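You operate a simulated robot arm through the tools that you are given. There is no shell and no other tool. Be economical: measure what you need, move in short steps, check, and stop when the job is done.

You are at the controls of a simulated two-armed robot. One attempt, no reset.

JOB
Stick the small orange print in the album frame with its number.
Fine: clamp the page first; one click of the wheel gives the one sticky dot; lay it square and right way up, press it flat with the wooden block and put the block back; leave the other small prints alone.

The check looks at the end state, three seconds after you hand in, the way a careful person would. Anything else that was tipped, shoved, dropped, spilled or broken makes it a failure.

ROBOT AND FRAMES
Two 7-joint arms with fingered hands on one trunk, on a base that drives. Base frame: it is fixed to the floor where the robot stands at the start and does not move with it; the origin is under the middle of the robot, x ahead of it, y to its left, z up. Lengths are in mm, angles in rad, forces in N, time in s.
The left shoulder is at the start at [44, 92, 1059], the right one opposite. With the tool pointing down near the work surface each hand reaches from about 300 to 560 mm from the robot's upright axis, wherever it stands, measured 20 degrees to its own side. Places, roughly: album page clamp [500, -100, 800]; sticky dot wheel [400, 200, 800]. Payload 2.1 kg a hand.
Tool frame (each hand has its own): the origin (TCP) lies between the finger pads and is the grasp point; the fingertips stand 20 mm ahead of it; z points along the fingers, y is the line along which they close. The gripper opens to 68 mm. The gripper's body begins 23 mm behind the TCP. The gripper is a hand of 5 fingers: y runs from the thumb to the fingers, the wrist lies at [-10, -79, -131] in the tool frame.
Orientation is that of the tool frame in the base frame, as a unit quaternion [x, y, z, w]. With the fingers straight down and the wrist toward the robot, the tool's x, y and z point along [0, 1, 0], [1, 0, 0] and [0, 0, -1] of the base frame.

CONTROLS
- The arms move only by the tool apply_moves. It takes "left_commands", "right_commands" or both (then of equal length, played together; a hand with none holds still); each is a list of rows, each an object (a shift or turn left out is 0) with "offset": the shift along the base's x, y, z in mm, a list of three; "rotation": the turn, a rotation vector about the base's x, y, z in rad, a list of three. In form: [{"offset": [dx, dy, dz], "rotation": [ax, ay, az]}, ...]. A call has 1 to 8 rows; each row is the pose to reach, as a shift and turn from the pose commanded when the call began. Each row takes 0.2 s and may step no farther than 50 mm and 0.15 rad from the row before; otherwise, the whole call is refused. Where a pose cannot be reached the arm comes as near as it can. A force on the tool above 40 N (or 10 N above the force at the start of the call, whichever is more), or a blocked arm, ends the call early, and 0.2 s more pass. In this call time passes only in rows, and 0.2 s behind the last. The reply holds the time, the measured pose of the TCP, the force on the tool along the base axes, the opening and the grip force, in the units named above and with some noise, with the torque about the TCP (base axes, N m) and any sound that the robot's microphone picked up.
- Cameras (640 x 400 px; columns grow to the right, rows downward): "scene" is now at [132.8, 21.6, 1224.6]; the picture's right is [0.24, -0.97, 0.00], its down [-0.43, -0.10, -0.90] and it looks along [0.87, 0.21, -0.45] (base axes); focal length 214 px, centre (320, 200). "left" rides on the left gripper at [-54, -58, -72] in its tool frame; the picture's right is [-0.57, -0.39, 0.73], its down [0.73, -0.64, 0.23] and it looks along [0.38, 0.66, 0.65] (tool axes); focal length 226 px, centre (320, 200). "right" rides on the right gripper at [54, -58, -72] in its tool frame; the picture's right is [-0.57, 0.39, -0.73], its down [-0.73, -0.64, 0.23] and it looks along [-0.38, 0.66, 0.65] (tool axes); focal length 226 px, centre (320, 200). There is no depth. A picture from a camera that has moved, and an enlarged one, comes with that camera's place and axes in the base frame and with its lens.
- get_image(camera): a new picture of that camera. The clock stands still meanwhile.
- lift_body(by): slides the trunk up (or, below 0, down) by that many mm; the arms and the scene camera ride with it, the base frame stays. It gives what a move gives, with no picture.
- base_move(legs): drives the robot by 1 to 6 legs, each [ahead, left, turn to the left] in mm, mm and rad, along the robot's own axes; the way and the turn of a leg run together, so that a leg with both is an arc; at most 1500 mm and 3.142 rad a leg. The arms and the cameras ride along, it lands a little off, and it stops where it bumps. It gives what a move gives.
- set_fingers(index, middle, ring, little, thumb_bend, thumb_turn, hand): sets how far each is bent, from 0 (flat) to 1 (curled in); at 0.3 the hand is open as for a grip, at 0.7 the pads meet at the TCP. One left out holds its place. A second passes; each finger stops where it meets its share of the squeeze, and holds until it gets a number again. It is the only way to open and close the hand. It gives what a move gives, with no picture; readings hold the bend of each and the force on index, middle, ring, little, thumb and palm. thumb_turn goes from beside the hand (0) to across from the fingers (1), as for a grip.
- head_to(pan, tilt): turns the head with the scene camera to pan (to the left, within 1.501 rad either way) and tilt (down, from -0.506 to 1.204), counted from straight ahead of the robot. It gives what a move gives.
- inspect(camera, box): a new picture of the part [left, top, right, bottom] of that camera's present view, enlarged. The clock stands still meanwhile.
- close_job(): hands the job in; it is judged then, once.

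Go step by step. Nothing tells you exact positions but the pictures and the camera data: compare them with the known pose of the tool, close in by small moves and look again before you grip or let go. The budget is 120 turns and 92 pictures, counting those below and the enlarged ones. Unless the task says otherwise, let go and move clear before handing in, and close with one line.

The tools are called after ">>>" as name(argument=value, ...) on one line, values as JSON. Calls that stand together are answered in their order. apply_moves: Moves the arms, as the interface text tells. Its arguments: {"type":"object","properties":{"left_commands":{"type":"array","items":{"type":"object","properties":{"offset":{"type":"array","items":{"type":"number"}},"rotation":{"type":"array","items":{"type":"number"}}}}},"right_commands":{"type":"array","items":{"type":"object","properties":{"offset":{"type":"array","items":{"type":"number"}},"rotation":{"type":"array","items":{"type":"number"}}}}}},"required":[]} The other tools are called the same way: lift_body (by) slides the trunk up or down; set_fingers (index, middle, ring, little, thumb_bend, thumb_turn, hand) moves the fingers one by one; base_move (legs) drives the base; head_to (pan, tilt) turns the head that bears the scene camera; get_image (camera) takes a picture; inspect (camera, box) takes an enlarged picture of a part of a camera's view; close_job () hands the job in.

At the start:

```text
time: 0.0
left_eef_pos: [345.5, 229.1, 1188.6]
left_tool_rot: [0.708, 0.706, 0.0, 0.0]
left_wrist_force: [0.1, 0.0, -0.4]
left_ft_torque: [0.04, -0.01, 0.0]
left_finger_gap: 67.4
left_grasp_force: 0.2
left_shape: jaw
left_bend: [0.3, 0.3, 0.3, 0.3, 0.3, 0.98]
left_finger forces: [0.0, 0.0, 0.0, 0.0, 0.1, 0.1]
right_eef_pos: [336.2, -76.6, 1134.5]
right_tool_rot: [0.708, 0.706, 0.001, 0.0]
right_wrist_force: [-0.5, -0.3, 0.5]
right_ft_torque: [0.04, -0.03, -0.01]
right_finger_gap: 67.9
right_grasp_force: 0.1
right_shape: jaw
right_bend: [0.3, 0.3, 0.3, 0.3, 0.3, 0.98]
right_finger forces: [0.0, 0.0, 0.0, 0.0, 0.1, 0.0]
trunk travel left (down, up): [-300.0, 604.0]
robot x, y, heading: [2.4, -0.5, 0.001]
head pan, tilt: [0.237, 0.463]
```

scene: 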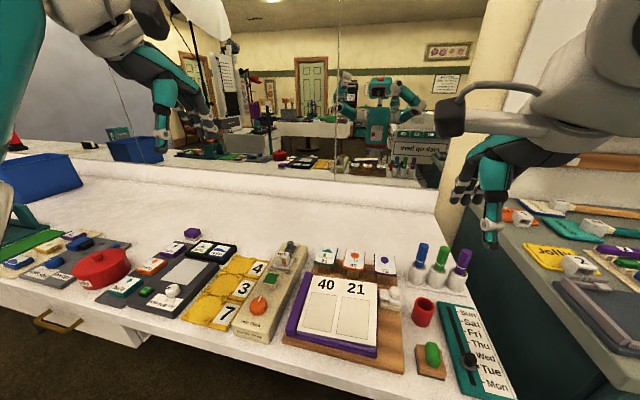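
right: 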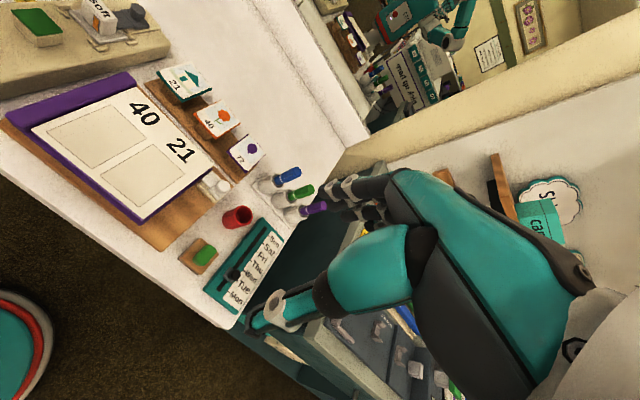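
left: 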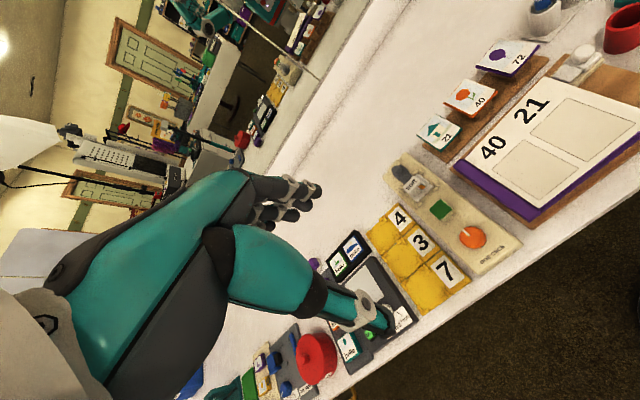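

I see the album page with frames 40 and 21, three small prints behind it, the dot dispenser to its left, a clamp knob on its right and a green-topped block. I'll look closer first.

>>> inspect(camera="scene", box=[270, 230, 430, 370])

>>> inspect(camera="scene", box=[170, 220, 330, 350])

>>> inspect(camera="scene", box=[380, 230, 520, 400])

>>> inspect(camera="left", box=[360, 20, 640, 280])

```text
2.86 times, centred on (350, 300) of scene
camera zoom: at [132.8, 21.6, 1224.6], right [0.24, -0.97, 0.0], down [-0.43, -0.1, -0.9], along [0.87, 0.21, -0.45], focal length 613 px, centre (234, -86)
```

zoom: 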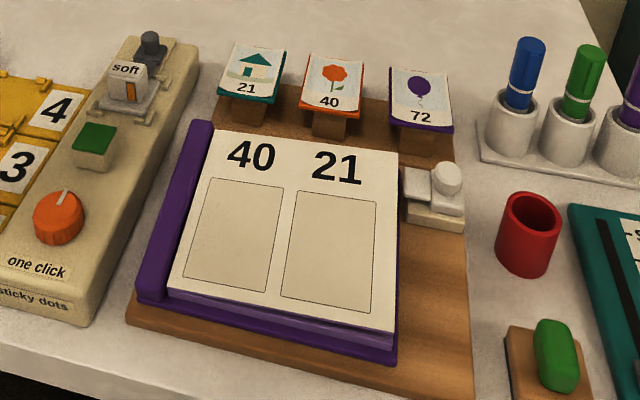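

```text
3.08 times, centred on (250, 285) of scene
camera zoom: at [132.8, 21.6, 1224.6], right [0.24, -0.97, 0.0], down [-0.43, -0.1, -0.9], along [0.87, 0.21, -0.45], focal length 660 px, centre (535, -62)
```

zoom: 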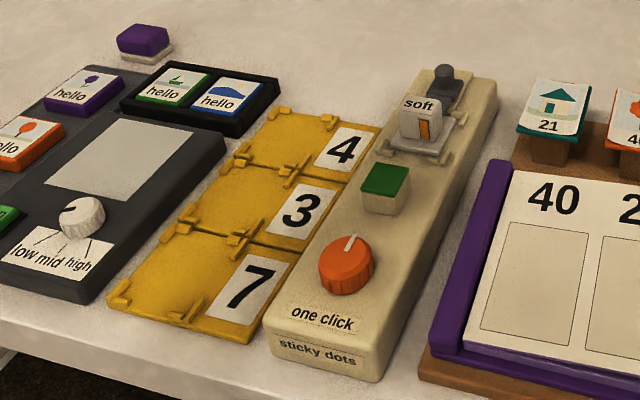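

```text
2.35 times, centred on (450, 315) of scene
camera zoom: at [132.8, 21.6, 1224.6], right [0.24, -0.97, 0.0], down [-0.43, -0.1, -0.9], along [0.87, 0.21, -0.45], focal length 505 px, centre (14, -71)
```

zoom: 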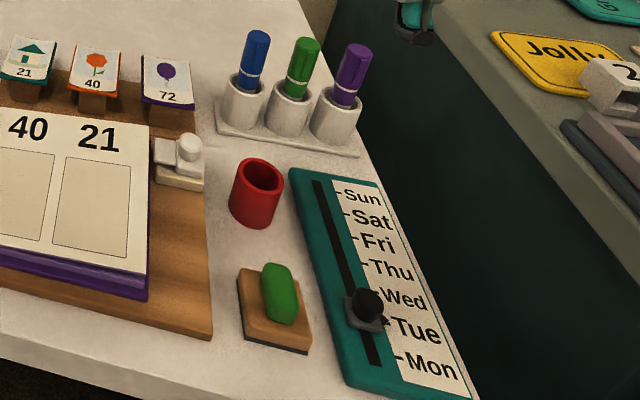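

```text
1.54 times, centred on (500, 150) of left
camera zoom: at [286.6, 173.9, 1261.7], right [-0.39, -0.57, -0.73], down [-0.64, 0.73, -0.23], along [0.66, 0.38, -0.65], focal length 348 px, centre (43, 277)
```

zoom: 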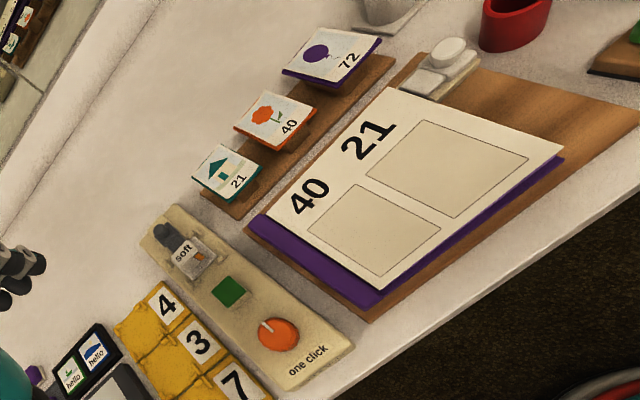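

The clamp sits near [507,-61], the dispenser runs along y≈233, and the orange print is near [598,36]. I'll lower both hands to look at the clamp and the dispenser with the wrist cameras.

>>> apply_moves(right_commands=[{"offset": [10, 8, -40]}, {"offset": [20, 16, -80]}, {"offset": [30, 24, -120]}, {"offset": [40, 32, -160]}, {"offset": [50, 44, -200]}, {"offset": [60, 54, -240]}], left_commands=[{"offset": [0, -6, -45]}, {"offset": [0, -12, -90]}, {"offset": [0, -18, -135]}, {"offset": [0, -24, -180]}, {"offset": [0, -30, -225]}, {"offset": [0, -36, -265]}])

>>> get_image(camera="right")

>>> get_image(camera="left")

```text
time: 1.4
left_eef_pos: [344.8, 190.6, 921.4]
left_tool_rot: [0.708, 0.706, 0.001, 0.001]
left_wrist_force: [-0.5, -0.1, 0.0]
left_ft_torque: [-0.01, 0.01, 0.02]
left_finger_gap: 67.7
left_grasp_force: 0.1
left_shape: jaw
left_bend: [0.3, 0.3, 0.3, 0.3, 0.3, 0.98]
left_finger forces: [0.0, 0.1, 0.0, 0.0, 0.0, 0.0]
right_eef_pos: [395.1, -22.9, 895.1]
right_tool_rot: [0.707, 0.707, 0.0, 0.0]
right_wrist_force: [-0.3, 0.2, 0.3]
right_ft_torque: [0.01, 0.01, 0.02]
right_finger_gap: 67.5
right_grasp_force: 0.1
right_shape: jaw
right_bend: [0.3, 0.3, 0.3, 0.3, 0.3, 0.98]
right_finger forces: [0.0, 0.0, 0.1, 0.0, 0.0, 0.0]
trunk travel left (down, up): [-300.0, 604.0]
robot x, y, heading: [3.2, 0.7, -0.004]
head pan, tilt: [0.237, 0.463]
```

```text
84 pictures are left
camera right: at [336.1, 31.5, 967.0], right [0.39, -0.57, 0.73], down [-0.64, -0.73, -0.23], along [0.66, -0.38, -0.65], focal length 226 px, centre (320, 200)
```

right: 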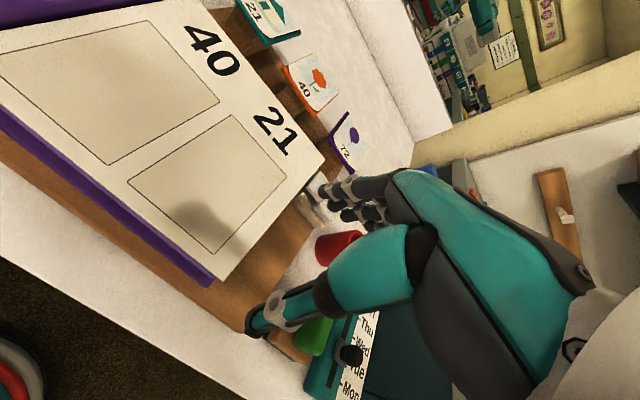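

```text
83 pictures are left
camera left: at [285.3, 135.8, 994.2], right [-0.39, -0.57, -0.73], down [-0.64, 0.73, -0.23], along [0.66, 0.38, -0.65], focal length 226 px, centre (320, 200)
```

left: 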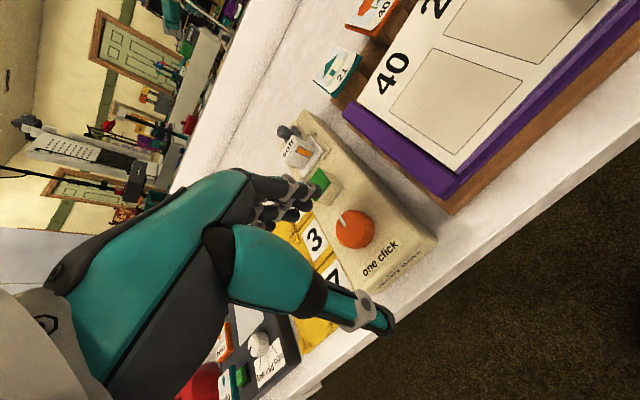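

The left camera sees the dispenser; the right one is blocked by its own hand. I'll zoom on the dispenser and shift the right hand so the clamp comes into view.

>>> inspect(camera="left", box=[240, 100, 440, 300])

>>> apply_moves(right_commands=[{"offset": [0, -40, 0]}, {"offset": [0, -80, 0]}, {"offset": [0, -110, 0]}])

>>> inspect(camera="right", box=[140, 20, 400, 240])

>>> get_image(camera="scene")

```text
2.00 times, centred on (340, 200) of left
camera zoom: at [285.3, 135.8, 994.2], right [-0.39, -0.57, -0.73], down [-0.64, 0.73, -0.23], along [0.66, 0.38, -0.65], focal length 452 px, centre (280, 200)
```

zoom: 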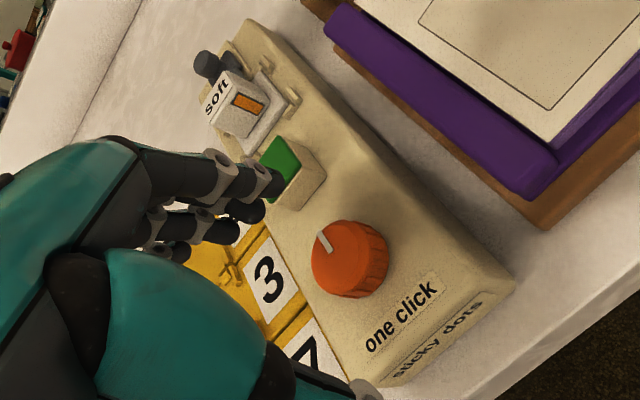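

```text
time: 2.2
left_eef_pos: [344.6, 191.3, 922.0]
left_tool_rot: [0.707, 0.707, 0.001, 0.0]
left_wrist_force: [-0.1, -0.5, 0.2]
left_ft_torque: [0.01, 0.02, 0.01]
left_finger_gap: 67.9
left_grasp_force: 0.0
left_shape: jaw
left_bend: [0.3, 0.3, 0.3, 0.3, 0.3, 0.98]
left_finger forces: [0.1, 0.0, 0.0, 0.0, 0.1, 0.1]
right_eef_pos: [396.4, -132.6, 894.8]
right_tool_rot: [0.707, 0.708, -0.001, 0.0]
right_wrist_force: [0.2, 0.6, 0.7]
right_ft_torque: [0.01, -0.02, -0.01]
right_finger_gap: 67.8
right_grasp_force: 0.0
right_shape: jaw
right_bend: [0.3, 0.3, 0.3, 0.3, 0.3, 0.98]
right_finger forces: [0.0, 0.0, 0.0, 0.0, 0.0, 0.0]
trunk travel left (down, up): [-300.0, 604.0]
robot x, y, heading: [-0.1, 0.4, -0.004]
head pan, tilt: [0.237, 0.463]
```

```text
1.82 times, centred on (270, 130) of right
camera zoom: at [336.8, -78.1, 967.0], right [0.39, -0.57, 0.73], down [-0.64, -0.73, -0.23], along [0.66, -0.38, -0.65], focal length 411 px, centre (411, 327)
```

zoom: 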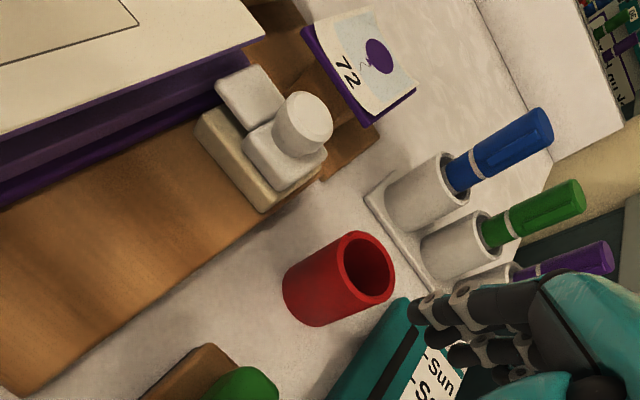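

```text
80 pictures are left
camera scene: at [132.8, 21.5, 1224.6], right [0.24, -0.97, 0.0], down [-0.43, -0.1, -0.9], along [0.87, 0.21, -0.45], focal length 214 px, centre (320, 200)
```

scene: 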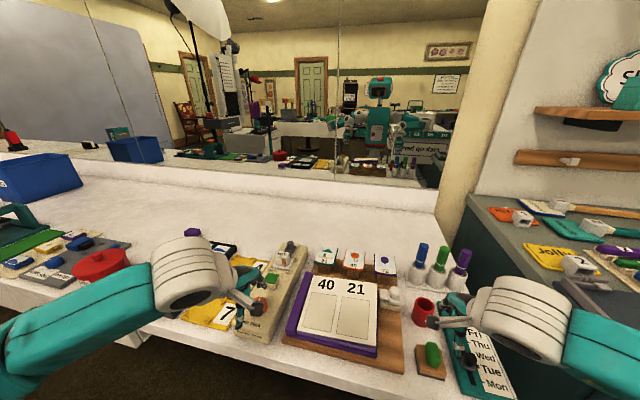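

The clamp has a cream base, a white jaw beside the page and a carriage with a round knob. I'll look closer at it from two angles before touching.

>>> inspect(camera="right", box=[220, 50, 300, 110])

>>> inspect(camera="scene", box=[360, 265, 420, 315])

>>> inspect(camera="scene", box=[300, 240, 410, 290])

```text
6.67 times, centred on (260, 80) of right
camera zoom: at [336.8, -78.1, 967.0], right [0.39, -0.57, 0.73], down [-0.64, -0.73, -0.23], along [0.66, -0.38, -0.65], focal length 1507 px, centre (720, 1000)
```

zoom: 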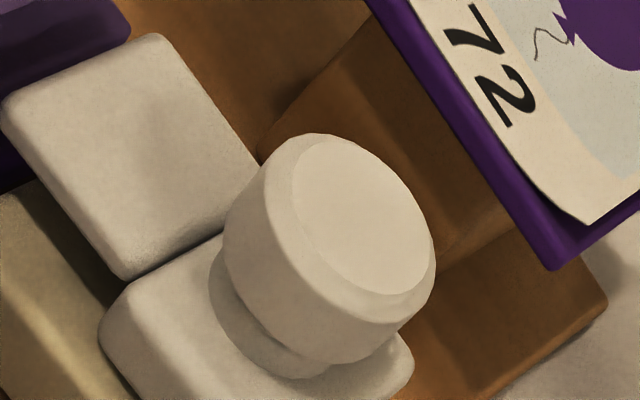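

```text
8.00 times, centred on (390, 290) of scene
camera zoom: at [132.8, 21.5, 1224.6], right [0.24, -0.97, 0.0], down [-0.43, -0.1, -0.9], along [0.87, 0.21, -0.45], focal length 1716 px, centre (-240, -520)
```

zoom: 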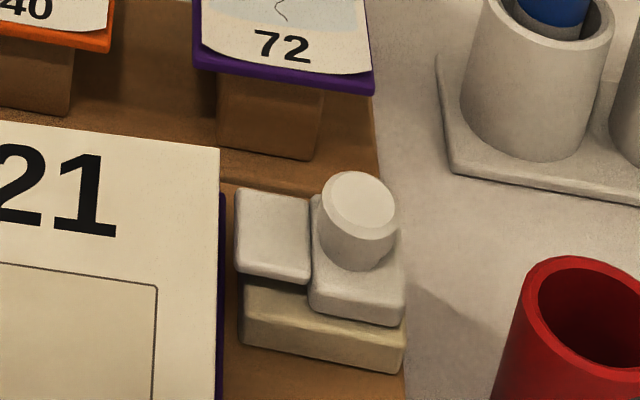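

```text
5.82 times, centred on (355, 265) of scene
camera zoom: at [132.8, 21.5, 1224.6], right [0.24, -0.97, 0.0], down [-0.43, -0.1, -0.9], along [0.87, 0.21, -0.45], focal length 1248 px, centre (116, -178)
```

zoom: 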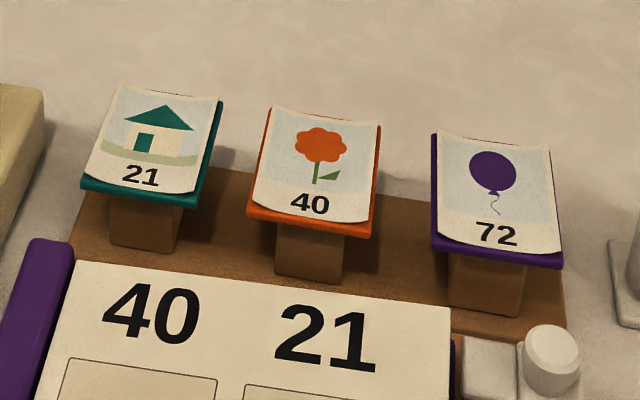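

The clamp jaw looks made to slide left (+y) over the page. I'll look at the right hand's finger layout before approaching the knob.

>>> inspect(camera="scene", box=[400, 250, 560, 370])

```text
3.33 times, centred on (480, 310) of scene
camera zoom: at [132.8, 21.5, 1224.6], right [0.24, -0.97, 0.0], down [-0.43, -0.1, -0.9], along [0.87, 0.21, -0.45], focal length 715 px, centre (-213, -167)
```

zoom: 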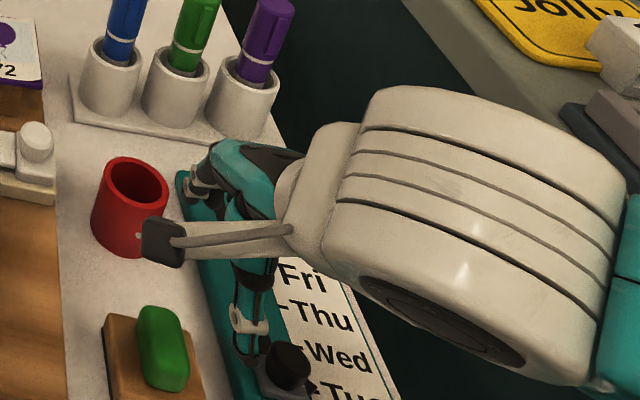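

Triangulation puts the knob top at about [481,-57,854] and the page top at z≈838. I'll curl ring and little out of the way and move above the knob.

>>> set_fingers(hand="right", ring=1.0, little=1.0)

>>> apply_moves(right_commands=[{"offset": [20, 20, 10]}, {"offset": [50, 50, 10]}, {"offset": [85, 75, 10]}])

>>> inspect(camera="scene", box=[320, 220, 480, 340])

>>> get_image(camera="right")

```text
time: 3.2
left_eef_pos: [345.5, 191.0, 922.1]
left_tool_rot: [0.707, 0.707, 0.0, 0.0]
left_wrist_force: [1.0, -0.1, 1.0]
left_ft_torque: [-0.01, -0.02, -0.01]
left_finger_gap: 67.9
left_grasp_force: 0.0
left_shape: jaw
left_bend: [0.3, 0.3, 0.3, 0.3, 0.3, 0.98]
left_finger forces: [0.0, 0.0, 0.0, 0.0, 0.0, 0.0]
right_eef_pos: [394.9, -131.4, 895.4]
right_tool_rot: [0.708, 0.707, 0.0, 0.0]
right_wrist_force: [0.7, -0.1, 0.1]
right_ft_torque: [-0.01, 0.01, -0.01]
right_finger_gap: 62.2
right_grasp_force: 0.1
right_shape: fingers
right_bend: [0.3, 0.3, 1.0, 1.0, 0.3, 0.98]
right_finger forces: [0.0, 0.0, 0.1, 0.0, 0.1, 0.0]
trunk travel left (down, up): [-300.0, 604.0]
robot x, y, heading: [-0.7, -2.7, 0.001]
head pan, tilt: [0.237, 0.463]
```

```text
time: 4.0
left_eef_pos: [344.8, 191.1, 922.2]
left_tool_rot: [0.707, 0.707, -0.001, 0.0]
left_wrist_force: [-0.1, 0.1, -0.3]
left_ft_torque: [-0.04, -0.01, 0.0]
left_finger_gap: 67.7
left_grasp_force: 0.1
left_shape: jaw
left_bend: [0.3, 0.3, 0.3, 0.3, 0.3, 0.98]
left_finger forces: [0.0, 0.1, 0.1, 0.1, 0.1, 0.1]
right_eef_pos: [479.0, -57.2, 905.0]
right_tool_rot: [0.707, 0.707, 0.0, 0.0]
right_wrist_force: [0.5, 0.1, 0.4]
right_ft_torque: [-0.01, -0.02, -0.01]
right_finger_gap: 62.2
right_grasp_force: 0.1
right_shape: fingers
right_bend: [0.3, 0.3, 1.0, 1.0, 0.3, 0.98]
right_finger forces: [0.0, 0.0, 0.0, 0.1, 0.1, 0.0]
trunk travel left (down, up): [-300.0, 604.0]
robot x, y, heading: [-1.3, 0.9, -0.003]
head pan, tilt: [0.237, 0.463]
```

```text
3.33 times, centred on (400, 280) of scene
camera zoom: at [132.8, 21.6, 1224.6], right [0.24, -0.97, 0.0], down [-0.43, -0.1, -0.9], along [0.87, 0.21, -0.45], focal length 715 px, centre (53, -67)
```

zoom: 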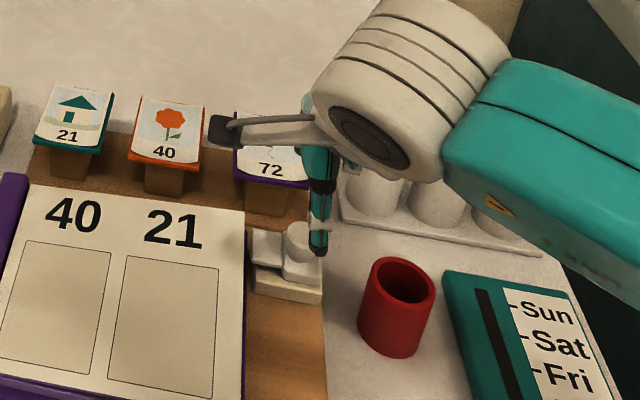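

```text
74 pictures are left
camera right: at [420.8, -2.0, 977.0], right [0.39, -0.57, 0.73], down [-0.64, -0.73, -0.23], along [0.66, -0.38, -0.65], focal length 226 px, centre (320, 200)
```

right: 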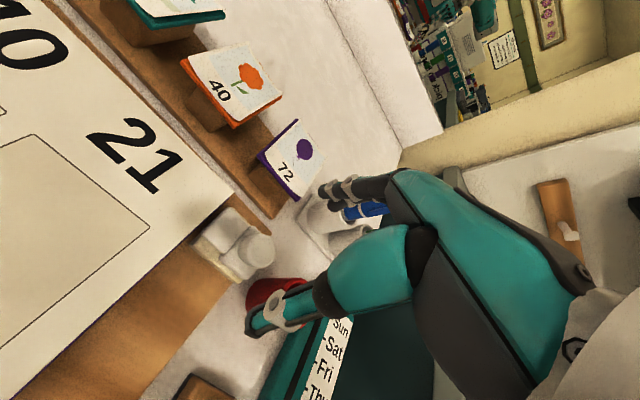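

The knob lies where I computed. I'll half-close index, middle and thumb, then lower around the knob.

>>> set_fingers(hand="right", index=0.5, middle=0.5, thumb_bend=0.45)

>>> apply_moves(right_commands=[{"offset": [2, 0, -25]}, {"offset": [2, 0, -38]}])

>>> inspect(camera="right", box=[180, 160, 400, 340])

>>> inspect(camera="scene", box=[350, 240, 450, 320])

```text
time: 5.0
left_eef_pos: [344.4, 191.3, 922.2]
left_tool_rot: [0.707, 0.707, 0.0, 0.0]
left_wrist_force: [-0.1, 0.0, 0.9]
left_ft_torque: [-0.01, 0.03, 0.04]
left_finger_gap: 67.9
left_grasp_force: 0.0
left_shape: jaw
left_bend: [0.3, 0.3, 0.3, 0.3, 0.3, 0.98]
left_finger forces: [0.0, 0.0, 0.0, 0.0, 0.0, 0.1]
right_eef_pos: [478.9, -56.8, 904.8]
right_tool_rot: [0.707, 0.707, 0.001, 0.0]
right_wrist_force: [-0.8, 0.5, 0.2]
right_ft_torque: [-0.03, 0.02, 0.0]
right_finger_gap: 33.3
right_grasp_force: 0.0
right_shape: fingers
right_bend: [0.5, 0.5, 1.0, 1.0, 0.45, 0.98]
right_finger forces: [0.0, 0.0, 0.1, 0.0, 0.1, 0.1]
trunk travel left (down, up): [-300.0, 604.0]
robot x, y, heading: [2.7, -7.1, 0.001]
head pan, tilt: [0.237, 0.463]
```

```text
time: 5.6
left_eef_pos: [344.1, 190.3, 921.8]
left_tool_rot: [0.707, 0.707, 0.001, 0.0]
left_wrist_force: [-0.3, -0.1, 0.7]
left_ft_torque: [0.0, -0.01, -0.01]
left_finger_gap: 67.5
left_grasp_force: 0.1
left_shape: jaw
left_bend: [0.3, 0.3, 0.3, 0.3, 0.3, 0.98]
left_finger forces: [0.0, 0.0, 0.0, 0.1, 0.0, 0.0]
right_eef_pos: [482.4, -56.2, 866.2]
right_tool_rot: [0.707, 0.707, 0.0, 0.0]
right_wrist_force: [0.4, -0.2, 0.4]
right_ft_torque: [0.01, 0.0, 0.01]
right_finger_gap: 33.9
right_grasp_force: 0.1
right_shape: fingers
right_bend: [0.5, 0.5, 1.0, 1.0, 0.45, 0.98]
right_finger forces: [0.0, 0.0, 0.1, 0.1, 0.1, 0.1]
trunk travel left (down, up): [-300.0, 604.0]
robot x, y, heading: [0.3, -1.4, -0.001]
head pan, tilt: [0.237, 0.463]
```

```text
2.22 times, centred on (290, 250) of right
camera zoom: at [423.2, -2.6, 937.1], right [0.39, -0.57, 0.73], down [-0.64, -0.73, -0.23], along [0.66, -0.38, -0.65], focal length 502 px, centre (387, 89)
```

zoom: 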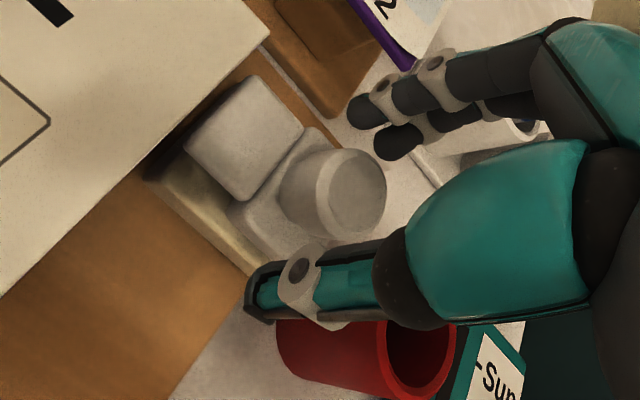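

```text
5.00 times, centred on (400, 280) of scene
camera zoom: at [132.9, 21.6, 1224.6], right [0.24, -0.97, 0.0], down [-0.43, -0.1, -0.9], along [0.87, 0.21, -0.45], focal length 1072 px, centre (-80, -200)
```

zoom: 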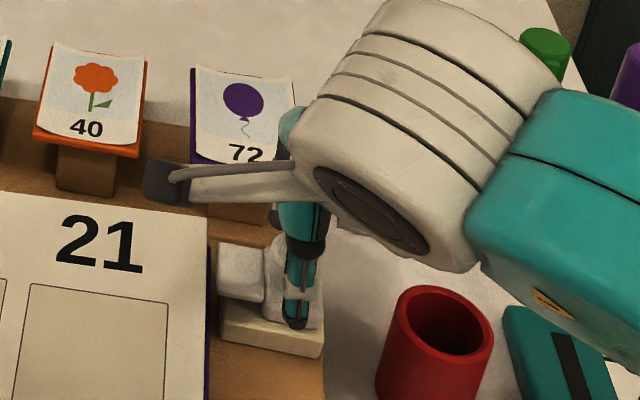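

The thumb and fingers straddle the knob. I'll lower 9 mm more, close gently and then slide left.

>>> apply_moves(right_commands=[{"offset": [0, 0, -9]}])

>>> set_fingers(hand="right", index=0.62, middle=0.62, thumb_bend=0.62)

>>> apply_moves(right_commands=[{"offset": [0, 5, 0]}, {"offset": [0, 10, 0]}])

>>> inspect(camera="right", box=[180, 160, 400, 340])

```text
time: 6.0
left_eef_pos: [344.4, 190.8, 921.9]
left_tool_rot: [0.707, 0.707, 0.001, 0.0]
left_wrist_force: [-0.6, 0.1, 0.6]
left_ft_torque: [0.01, 0.0, -0.03]
left_finger_gap: 67.8
left_grasp_force: 0.0
left_shape: jaw
left_bend: [0.3, 0.3, 0.3, 0.3, 0.3, 0.98]
left_finger forces: [0.0, 0.0, 0.0, 0.1, 0.1, 0.1]
right_eef_pos: [482.4, -57.0, 854.7]
right_tool_rot: [0.707, 0.707, 0.0, 0.0]
right_wrist_force: [-0.4, -0.3, -0.3]
right_ft_torque: [-0.02, -0.02, -0.01]
right_finger_gap: 33.6
right_grasp_force: 0.1
right_shape: fingers
right_bend: [0.5, 0.5, 1.0, 1.0, 0.45, 0.98]
right_finger forces: [0.0, 0.1, 0.1, 0.0, 0.1, 0.0]
trunk travel left (down, up): [-300.0, 604.0]
robot x, y, heading: [0.7, 2.1, 0.003]
head pan, tilt: [0.237, 0.463]
```

```text
time: 7.0
left_eef_pos: [344.9, 190.2, 922.8]
left_tool_rot: [0.707, 0.707, -0.001, 0.0]
left_wrist_force: [0.9, -0.3, -0.1]
left_ft_torque: [-0.01, 0.0, 0.0]
left_finger_gap: 67.8
left_grasp_force: 0.0
left_shape: jaw
left_bend: [0.3, 0.3, 0.3, 0.3, 0.3, 0.98]
left_finger forces: [0.1, 0.1, 0.0, 0.0, 0.0, 0.0]
right_eef_pos: [482.4, -57.9, 856.5]
right_tool_rot: [0.707, 0.707, 0.001, 0.0]
right_wrist_force: [3.9, 0.7, 0.6]
right_ft_torque: [0.02, -0.05, 0.01]
right_finger_gap: 17.4
right_grasp_force: 3.7
right_shape: fingers
right_bend: [0.56, 0.57, 1.0, 1.0, 0.58, 0.98]
right_finger forces: [2.7, 2.8, 0.0, 0.0, 1.9, 0.0]
trunk travel left (down, up): [-300.0, 604.0]
robot x, y, heading: [-2.3, 2.1, 0.001]
head pan, tilt: [0.237, 0.463]
```

```text
time: 7.6
left_eef_pos: [344.4, 191.6, 921.7]
left_tool_rot: [0.708, 0.707, 0.0, -0.001]
left_wrist_force: [0.1, -0.3, 0.4]
left_ft_torque: [0.01, 0.0, 0.0]
left_finger_gap: 67.7
left_grasp_force: 0.0
left_shape: jaw
left_bend: [0.3, 0.3, 0.3, 0.3, 0.3, 0.98]
left_finger forces: [0.0, 0.0, 0.1, 0.0, 0.1, 0.0]
right_eef_pos: [483.4, -47.7, 857.0]
right_tool_rot: [0.707, 0.707, 0.0, 0.0]
right_wrist_force: [3.6, 0.2, 1.9]
right_ft_torque: [-0.01, -0.05, 0.05]
right_finger_gap: 17.5
right_grasp_force: 3.2
right_shape: fingers
right_bend: [0.56, 0.57, 1.0, 1.0, 0.58, 0.98]
right_finger forces: [2.0, 2.2, 0.0, 0.0, 2.5, 0.1]
trunk travel left (down, up): [-300.0, 604.0]
robot x, y, heading: [1.0, -1.0, 0.0]
head pan, tilt: [0.237, 0.463]
```

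```text
2.22 times, centred on (290, 250) of right
camera zoom: at [424.5, 7.4, 928.4], right [0.39, -0.57, 0.73], down [-0.64, -0.73, -0.23], along [0.66, -0.38, -0.65], focal length 502 px, centre (387, 89)
```

zoom: 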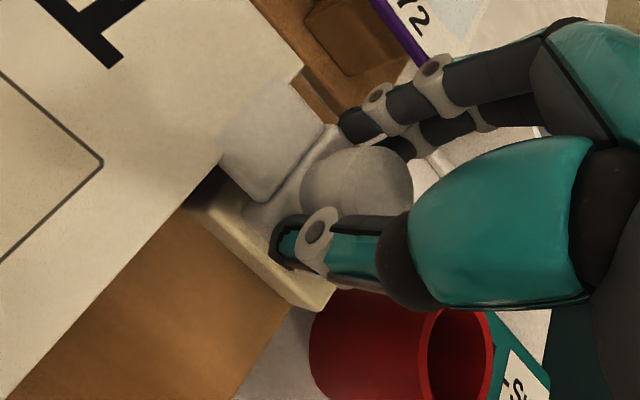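

The jaw slides over the page edge. I'll keep going left in small steps until it stops.

>>> apply_moves(right_commands=[{"offset": [0, 4, 0]}, {"offset": [0, 8, 0]}])

>>> apply_moves(right_commands=[{"offset": [0, 4, 0]}, {"offset": [0, 8, 0]}])

>>> inspect(camera="right", box=[180, 160, 400, 340])

```text
time: 8.2
left_eef_pos: [344.6, 191.3, 922.2]
left_tool_rot: [0.707, 0.708, 0.0, 0.001]
left_wrist_force: [0.9, 0.8, -0.1]
left_ft_torque: [0.04, -0.01, 0.02]
left_finger_gap: 67.6
left_grasp_force: 0.0
left_shape: jaw
left_bend: [0.3, 0.3, 0.3, 0.3, 0.3, 0.98]
left_finger forces: [0.0, 0.1, 0.0, 0.2, 0.0, 0.0]
right_eef_pos: [482.6, -39.1, 857.4]
right_tool_rot: [0.707, 0.707, 0.0, 0.0]
right_wrist_force: [1.7, 1.7, 0.4]
right_ft_torque: [0.01, -0.04, 0.03]
right_finger_gap: 17.3
right_grasp_force: 3.4
right_shape: fingers
right_bend: [0.56, 0.57, 1.0, 1.0, 0.57, 0.97]
right_finger forces: [1.9, 2.3, 0.0, 0.0, 2.7, 0.0]
trunk travel left (down, up): [-300.0, 604.0]
robot x, y, heading: [-0.3, 1.4, 0.001]
head pan, tilt: [0.237, 0.463]
```

```text
time: 8.8
left_eef_pos: [344.8, 190.6, 921.9]
left_tool_rot: [0.707, 0.707, 0.0, 0.001]
left_wrist_force: [0.8, -0.9, 0.6]
left_ft_torque: [-0.02, 0.02, 0.02]
left_finger_gap: 67.6
left_grasp_force: 0.0
left_shape: jaw
left_bend: [0.3, 0.3, 0.3, 0.3, 0.3, 0.98]
left_finger forces: [0.1, 0.1, 0.0, 0.0, 0.1, 0.1]
right_eef_pos: [483.4, -32.5, 856.1]
right_tool_rot: [0.708, 0.706, 0.0, 0.0]
right_wrist_force: [2.4, -4.0, 2.9]
right_ft_torque: [-0.06, -0.06, 0.02]
right_finger_gap: 17.0
right_grasp_force: 3.5
right_shape: fingers
right_bend: [0.56, 0.57, 1.0, 1.0, 0.58, 0.99]
right_finger forces: [2.2, 2.4, 0.0, 0.1, 2.1, 0.1]
trunk travel left (down, up): [-300.0, 604.0]
robot x, y, heading: [0.5, 0.2, 0.003]
head pan, tilt: [0.237, 0.463]
```

```text
2.22 times, centred on (290, 250) of right
camera zoom: at [424.7, 21.7, 928.3], right [0.39, -0.57, 0.73], down [-0.64, -0.73, -0.23], along [0.66, -0.38, -0.65], focal length 502 px, centre (387, 89)
```

zoom: 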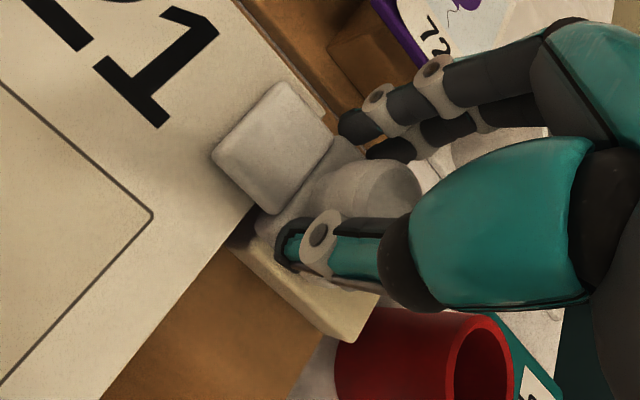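

The jaw now sits well on the page and resistance is rising. One more small push to confirm the stop.

>>> apply_moves(right_commands=[{"offset": [0, 2, 0]}, {"offset": [0, 4, 0]}])

```text
time: 9.4
left_eef_pos: [343.8, 189.8, 922.1]
left_tool_rot: [0.707, 0.707, 0.001, -0.001]
left_wrist_force: [-0.7, -0.3, -0.4]
left_ft_torque: [0.04, -0.01, -0.03]
left_finger_gap: 67.9
left_grasp_force: 0.1
left_shape: jaw
left_bend: [0.3, 0.3, 0.3, 0.3, 0.3, 0.98]
left_finger forces: [0.0, 0.0, 0.0, 0.0, 0.1, 0.0]
right_eef_pos: [483.0, -27.4, 856.2]
right_tool_rot: [0.707, 0.707, 0.0, -0.001]
right_wrist_force: [2.5, -1.7, 1.0]
right_ft_torque: [-0.01, -0.03, 0.0]
right_finger_gap: 13.5
right_grasp_force: 2.2
right_shape: fingers
right_bend: [0.59, 0.57, 1.0, 1.0, 0.6, 0.99]
right_finger forces: [1.1, 2.4, 0.0, 0.0, 1.4, 0.0]
trunk travel left (down, up): [-300.0, 604.0]
robot x, y, heading: [-0.3, 0.2, -0.002]
head pan, tilt: [0.237, 0.463]
```

The fingers began slipping round the knob, so the slide is at its stop. I'll open, lift off and check.

>>> set_fingers(hand="right", index=0.48, middle=0.48, thumb_bend=0.42)

>>> apply_moves(right_commands=[{"offset": [0, -3, 35]}, {"offset": [0, -10, 70]}, {"offset": [-30, -40, 80]}, {"offset": [-50, -80, 80]}])

>>> inspect(camera="scene", box=[280, 235, 420, 365])

```text
time: 10.4
left_eef_pos: [344.0, 190.6, 921.8]
left_tool_rot: [0.707, 0.707, 0.0, 0.0]
left_wrist_force: [-0.2, -0.3, -0.9]
left_ft_torque: [0.02, -0.02, 0.0]
left_finger_gap: 68.0
left_grasp_force: 0.0
left_shape: jaw
left_bend: [0.3, 0.3, 0.3, 0.3, 0.3, 0.98]
left_finger forces: [0.0, 0.0, 0.1, 0.0, 0.1, 0.0]
right_eef_pos: [481.1, -26.5, 856.8]
right_tool_rot: [0.708, 0.707, 0.0, 0.001]
right_wrist_force: [-0.3, 0.5, -0.4]
right_ft_torque: [0.02, 0.0, 0.02]
right_finger_gap: 37.1
right_grasp_force: 0.0
right_shape: fingers
right_bend: [0.48, 0.48, 1.0, 1.0, 0.42, 0.98]
right_finger forces: [0.1, 0.0, 0.0, 0.1, 0.0, 0.1]
trunk travel left (down, up): [-300.0, 604.0]
robot x, y, heading: [-1.4, -0.2, 0.002]
head pan, tilt: [0.237, 0.463]
```

```text
time: 11.4
left_eef_pos: [344.8, 190.4, 921.0]
left_tool_rot: [0.707, 0.707, 0.0, -0.001]
left_wrist_force: [0.1, -0.2, 0.6]
left_ft_torque: [0.01, -0.04, -0.02]
left_finger_gap: 67.7
left_grasp_force: 0.0
left_shape: jaw
left_bend: [0.3, 0.3, 0.3, 0.3, 0.3, 0.98]
left_finger forces: [0.0, 0.0, 0.0, 0.1, 0.1, 0.0]
right_eef_pos: [435.2, -105.5, 936.1]
right_tool_rot: [0.707, 0.707, -0.001, -0.001]
right_wrist_force: [-0.7, 0.2, -0.6]
right_ft_torque: [0.0, 0.01, -0.02]
right_finger_gap: 37.2
right_grasp_force: 0.0
right_shape: fingers
right_bend: [0.48, 0.48, 1.0, 1.0, 0.42, 0.98]
right_finger forces: [0.1, 0.0, 0.1, 0.0, 0.1, 0.0]
trunk travel left (down, up): [-300.0, 604.0]
robot x, y, heading: [3.4, 1.6, -0.002]
head pan, tilt: [0.237, 0.463]
```

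```text
3.08 times, centred on (350, 300) of scene
camera zoom: at [132.8, 21.6, 1224.6], right [0.24, -0.97, 0.0], down [-0.43, -0.1, -0.9], along [0.87, 0.21, -0.45], focal length 660 px, centre (228, -108)
```

zoom: 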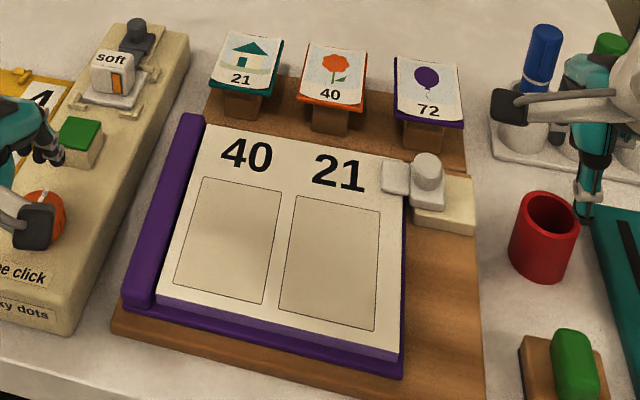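

The clamp now holds the page. Next I'll pull the left hand aside and view the dispenser from another angle to locate the wheel and the dot outlet.

>>> apply_moves(left_commands=[{"offset": [0, -40, 10]}, {"offset": [20, -80, 10]}, {"offset": [40, -120, 10]}])

>>> get_image(camera="left")

>>> inspect(camera="scene", box=[230, 230, 320, 350])

```text
time: 12.2
left_eef_pos: [386.0, 70.9, 932.9]
left_tool_rot: [0.706, 0.708, -0.001, 0.0]
left_wrist_force: [-0.4, 0.0, 0.4]
left_ft_torque: [0.03, 0.02, -0.02]
left_finger_gap: 67.8
left_grasp_force: 0.1
left_shape: jaw
left_bend: [0.3, 0.3, 0.3, 0.3, 0.3, 0.98]
left_finger forces: [0.0, 0.0, 0.1, 0.0, 0.1, 0.0]
right_eef_pos: [435.2, -104.8, 936.6]
right_tool_rot: [0.707, 0.707, 0.0, 0.0]
right_wrist_force: [0.3, 0.5, 0.3]
right_ft_torque: [0.01, 0.01, 0.01]
right_finger_gap: 37.2
right_grasp_force: 0.0
right_shape: fingers
right_bend: [0.48, 0.48, 1.0, 1.0, 0.42, 0.98]
right_finger forces: [0.0, 0.0, 0.1, 0.1, 0.0, 0.0]
trunk travel left (down, up): [-300.0, 604.0]
robot x, y, heading: [2.2, -0.4, 0.006]
head pan, tilt: [0.237, 0.463]
```

```text
68 pictures are left
camera left: at [326.7, 15.3, 1005.5], right [-0.39, -0.57, -0.73], down [-0.64, 0.73, -0.23], along [0.66, 0.38, -0.65], focal length 226 px, centre (320, 200)
```

left: 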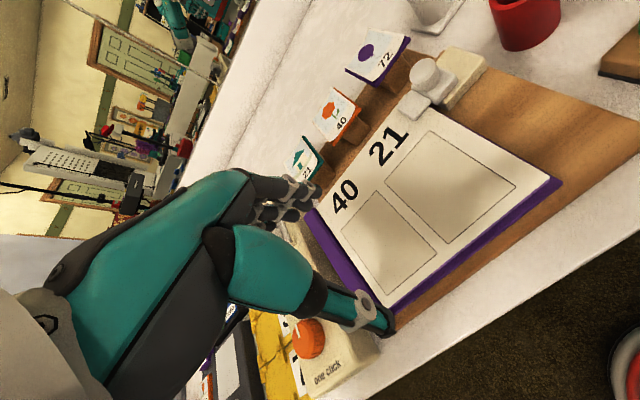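

```text
3.33 times, centred on (275, 290) of scene
camera zoom: at [132.8, 21.5, 1224.6], right [0.24, -0.97, 0.0], down [-0.43, -0.1, -0.9], along [0.87, 0.21, -0.45], focal length 715 px, centre (470, -100)
```

zoom: 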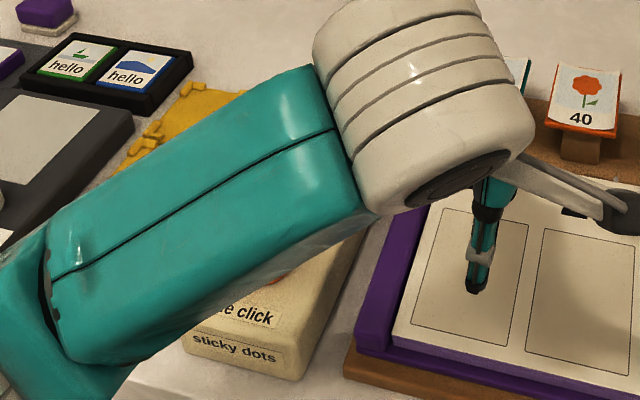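

Two views agree: wheel top at about [397,217,827], 37 mm wide. I'll bring the left hand over it with ring and little fingers curled away.

>>> apply_moves(left_commands=[{"offset": [4, 45, 0]}, {"offset": [8, 90, 0]}, {"offset": [10, 130, -10]}, {"offset": [11, 146, -40]}])

>>> set_fingers(hand="left", index=0.42, middle=0.42, ring=1.0, little=1.0, thumb_bend=0.38)

>>> inspect(camera="left", box=[220, 120, 480, 340])

>>> inspect(camera="scene", box=[210, 230, 310, 350])

```text
time: 13.2
left_eef_pos: [395.9, 218.1, 893.1]
left_tool_rot: [0.707, 0.707, 0.0, 0.0]
left_wrist_force: [-0.8, -0.2, -0.5]
left_ft_torque: [0.0, -0.01, 0.0]
left_finger_gap: 67.8
left_grasp_force: 0.1
left_shape: jaw
left_bend: [0.3, 0.3, 0.3, 0.3, 0.3, 0.98]
left_finger forces: [0.1, 0.1, 0.0, 0.1, 0.1, 0.0]
right_eef_pos: [435.1, -105.7, 936.7]
right_tool_rot: [0.708, 0.706, -0.001, 0.0]
right_wrist_force: [0.1, 0.6, -0.1]
right_ft_torque: [0.02, 0.0, 0.0]
right_finger_gap: 37.7
right_grasp_force: 0.1
right_shape: fingers
right_bend: [0.48, 0.48, 1.0, 1.0, 0.42, 0.98]
right_finger forces: [0.1, 0.1, 0.0, 0.0, 0.0, 0.0]
trunk travel left (down, up): [-300.0, 604.0]
robot x, y, heading: [3.9, -2.3, 0.002]
head pan, tilt: [0.237, 0.463]
```

```text
time: 14.2
left_eef_pos: [396.3, 216.9, 892.1]
left_tool_rot: [0.707, 0.707, 0.0, 0.001]
left_wrist_force: [-0.3, -1.2, 0.0]
left_ft_torque: [0.02, 0.02, 0.01]
left_finger_gap: 46.7
left_grasp_force: 0.0
left_shape: fingers
left_bend: [0.42, 0.42, 1.0, 1.0, 0.38, 0.98]
left_finger forces: [0.1, 0.1, 0.0, 0.1, 0.0, 0.0]
right_eef_pos: [435.8, -104.3, 936.5]
right_tool_rot: [0.707, 0.707, 0.0, 0.001]
right_wrist_force: [0.1, 0.1, 0.6]
right_ft_torque: [-0.01, -0.04, 0.02]
right_finger_gap: 37.4
right_grasp_force: 0.1
right_shape: fingers
right_bend: [0.48, 0.48, 1.0, 1.0, 0.42, 0.98]
right_finger forces: [0.0, 0.0, 0.0, 0.0, 0.1, 0.1]
trunk travel left (down, up): [-300.0, 604.0]
robot x, y, heading: [-2.0, 1.6, 0.002]
head pan, tilt: [0.237, 0.463]
```

```text
1.82 times, centred on (350, 230) of left
camera zoom: at [336.6, 162.4, 964.8], right [-0.39, -0.57, -0.73], down [-0.64, 0.73, -0.23], along [0.66, 0.38, -0.65], focal length 411 px, centre (266, 146)
```

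zoom: 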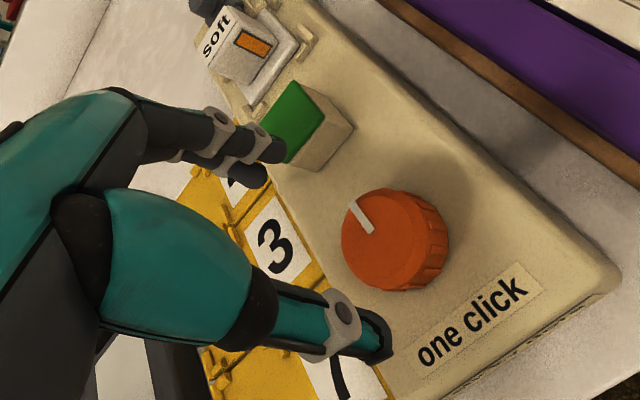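

```text
3.33 times, centred on (260, 290) of scene
camera zoom: at [132.9, 21.5, 1224.6], right [0.24, -0.97, 0.0], down [-0.43, -0.1, -0.9], along [0.87, 0.21, -0.45], focal length 715 px, centre (520, -100)
```

zoom: 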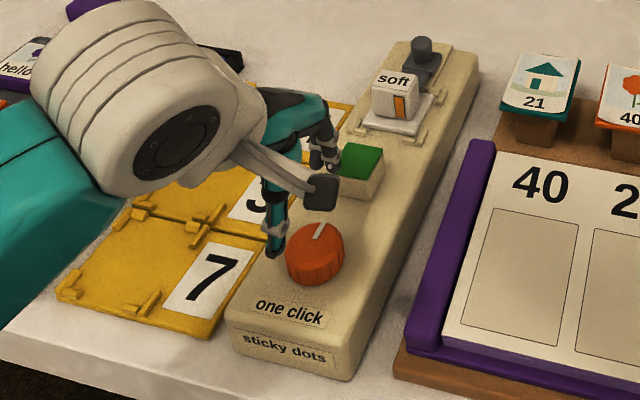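

The wheel is refined to [402,219,825]. I'll lower around it and check before closing.

>>> apply_moves(left_commands=[{"offset": [3, 1, -20]}, {"offset": [6, 2, -40]}, {"offset": [6, 2, -56]}])

>>> inspect(camera="left", box=[220, 120, 480, 340])

```text
time: 15.0
left_eef_pos: [401.3, 219.2, 839.8]
left_tool_rot: [0.707, 0.707, 0.003, 0.003]
left_wrist_force: [-0.2, 1.7, 20.3]
left_ft_torque: [0.09, -0.55, 0.01]
left_finger_gap: 46.6
left_grasp_force: 10.4
left_shape: fingers
left_bend: [0.41, 0.38, 1.0, 1.0, 0.38, 0.98]
left_finger forces: [3.6, 16.4, 0.0, 0.1, 0.7, 0.1]
right_eef_pos: [433.7, -105.5, 936.9]
right_tool_rot: [0.707, 0.707, 0.001, 0.0]
right_wrist_force: [0.2, 0.0, -0.1]
right_ft_torque: [-0.01, 0.0, -0.03]
right_finger_gap: 37.0
right_grasp_force: 0.1
right_shape: fingers
right_bend: [0.48, 0.48, 1.0, 1.0, 0.42, 0.98]
right_finger forces: [0.0, 0.1, 0.0, 0.0, 0.1, 0.0]
trunk travel left (down, up): [-300.0, 604.0]
robot x, y, heading: [-0.5, -0.5, -0.003]
head pan, tilt: [0.237, 0.463]
```

```text
1.82 times, centred on (350, 230) of left
camera zoom: at [341.6, 164.1, 912.0], right [-0.38, -0.57, -0.73], down [-0.64, 0.73, -0.23], along [0.67, 0.38, -0.64], focal length 411 px, centre (266, 146)
```

zoom: 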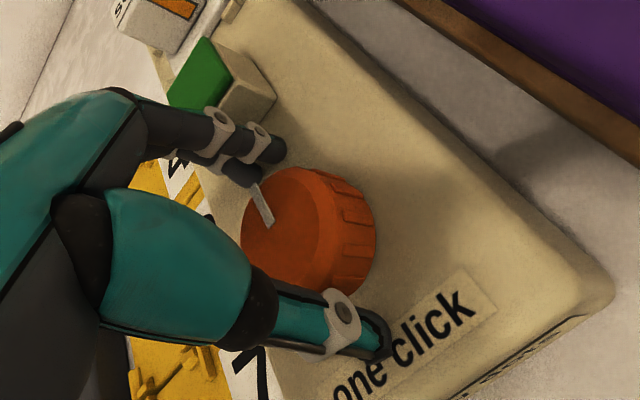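

The middle finger landed on the wheel's rim. I'll lift, check the wheel hasn't turned, open wider and retry.

>>> apply_moves(left_commands=[{"offset": [0, 0, 15]}, {"offset": [0, 0, 30]}])

>>> set_fingers(hand="left", index=0.34, middle=0.34, thumb_bend=0.34)

>>> inspect(camera="left", box=[220, 120, 480, 340])

>>> inspect(camera="scene", box=[220, 250, 300, 330])

```text
time: 15.6
left_eef_pos: [399.9, 221.3, 867.3]
left_tool_rot: [0.707, 0.707, 0.0, 0.0]
left_wrist_force: [-0.6, -0.1, 0.2]
left_ft_torque: [-0.01, 0.0, 0.0]
left_finger_gap: 46.0
left_grasp_force: 0.0
left_shape: fingers
left_bend: [0.42, 0.42, 1.0, 1.0, 0.38, 0.98]
left_finger forces: [0.0, 0.0, 0.0, 0.0, 0.1, 0.1]
right_eef_pos: [435.1, -106.0, 935.9]
right_tool_rot: [0.707, 0.707, 0.0, 0.0]
right_wrist_force: [0.0, -0.3, 0.3]
right_ft_torque: [-0.05, -0.02, -0.04]
right_finger_gap: 37.3
right_grasp_force: 0.0
right_shape: fingers
right_bend: [0.48, 0.48, 1.0, 1.0, 0.42, 0.98]
right_finger forces: [0.0, 0.0, 0.0, 0.0, 0.1, 0.1]
trunk travel left (down, up): [-300.0, 604.0]
robot x, y, heading: [2.0, -3.0, -0.0]
head pan, tilt: [0.237, 0.463]
```

```text
time: 16.6
left_eef_pos: [400.9, 220.6, 867.7]
left_tool_rot: [0.707, 0.707, 0.001, 0.001]
left_wrist_force: [-0.4, -0.3, -0.6]
left_ft_torque: [-0.01, 0.03, -0.01]
left_finger_gap: 55.5
left_grasp_force: 0.0
left_shape: fingers
left_bend: [0.34, 0.34, 1.0, 1.0, 0.34, 0.98]
left_finger forces: [0.0, 0.0, 0.1, 0.1, 0.0, 0.0]
right_eef_pos: [435.0, -106.0, 935.9]
right_tool_rot: [0.707, 0.707, -0.001, 0.0]
right_wrist_force: [-0.9, 0.7, -0.4]
right_ft_torque: [0.02, -0.01, 0.03]
right_finger_gap: 37.3
right_grasp_force: 0.1
right_shape: fingers
right_bend: [0.48, 0.48, 1.0, 1.0, 0.42, 0.98]
right_finger forces: [0.0, 0.0, 0.1, 0.1, 0.0, 0.0]
trunk travel left (down, up): [-300.0, 604.0]
robot x, y, heading: [-1.9, -3.5, -0.001]
head pan, tilt: [0.237, 0.463]
```

```text
1.82 times, centred on (350, 230) of left
camera zoom: at [342.4, 165.4, 940.2], right [-0.39, -0.57, -0.73], down [-0.64, 0.73, -0.23], along [0.66, 0.38, -0.65], focal length 411 px, centre (266, 146)
```

zoom: 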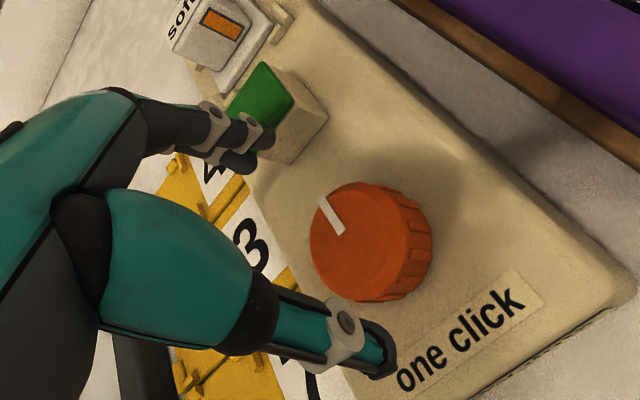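

```text
5.00 times, centred on (260, 290) of scene
camera zoom: at [132.9, 21.5, 1224.6], right [0.24, -0.97, 0.0], down [-0.43, -0.1, -0.9], along [0.87, 0.21, -0.45], focal length 1072 px, centre (620, -250)
```

zoom: 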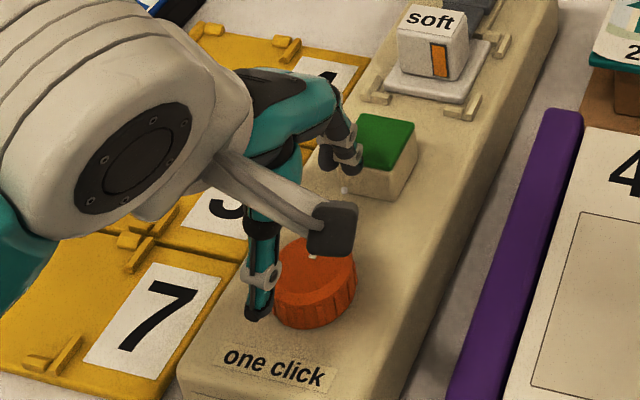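

The wheel is unturned and now well inside the opening. I'll lower again and close gently.

>>> apply_moves(left_commands=[{"offset": [-1, -2, -16]}, {"offset": [-1, -2, -30]}])

>>> inspect(camera="left", box=[220, 120, 480, 340])

```text
time: 17.2
left_eef_pos: [400.1, 218.3, 840.4]
left_tool_rot: [0.707, 0.707, 0.003, 0.002]
left_wrist_force: [-7.7, 0.7, 19.2]
left_ft_torque: [0.15, -0.75, 0.07]
left_finger_gap: 55.7
left_grasp_force: 13.9
left_shape: fingers
left_bend: [0.34, 0.32, 1.0, 1.0, 0.34, 0.98]
left_finger forces: [0.1, 26.8, 0.0, 0.0, 0.4, 0.0]
right_eef_pos: [433.3, -105.6, 937.1]
right_tool_rot: [0.707, 0.707, 0.0, 0.001]
right_wrist_force: [0.1, 0.5, -0.2]
right_ft_torque: [0.0, 0.0, -0.01]
right_finger_gap: 37.1
right_grasp_force: 0.0
right_shape: fingers
right_bend: [0.48, 0.48, 1.0, 1.0, 0.42, 0.98]
right_finger forces: [0.0, 0.0, 0.1, 0.1, 0.0, 0.1]
trunk travel left (down, up): [-300.0, 604.0]
robot x, y, heading: [-0.7, -2.3, -0.002]
head pan, tilt: [0.237, 0.463]
```

```text
1.82 times, centred on (350, 230) of left
camera zoom: at [340.8, 163.9, 911.7], right [-0.38, -0.57, -0.73], down [-0.64, 0.73, -0.23], along [0.67, 0.38, -0.64], focal length 411 px, centre (266, 146)
```

zoom: 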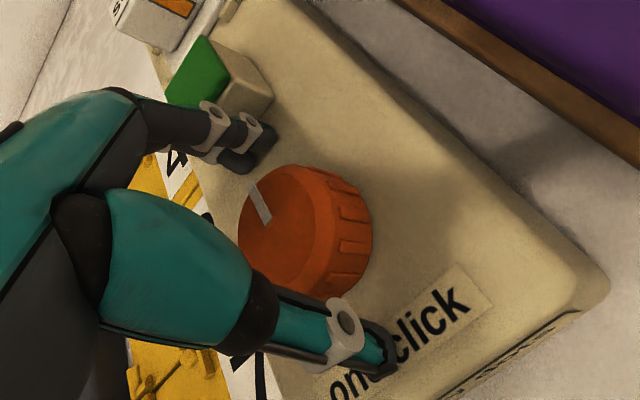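

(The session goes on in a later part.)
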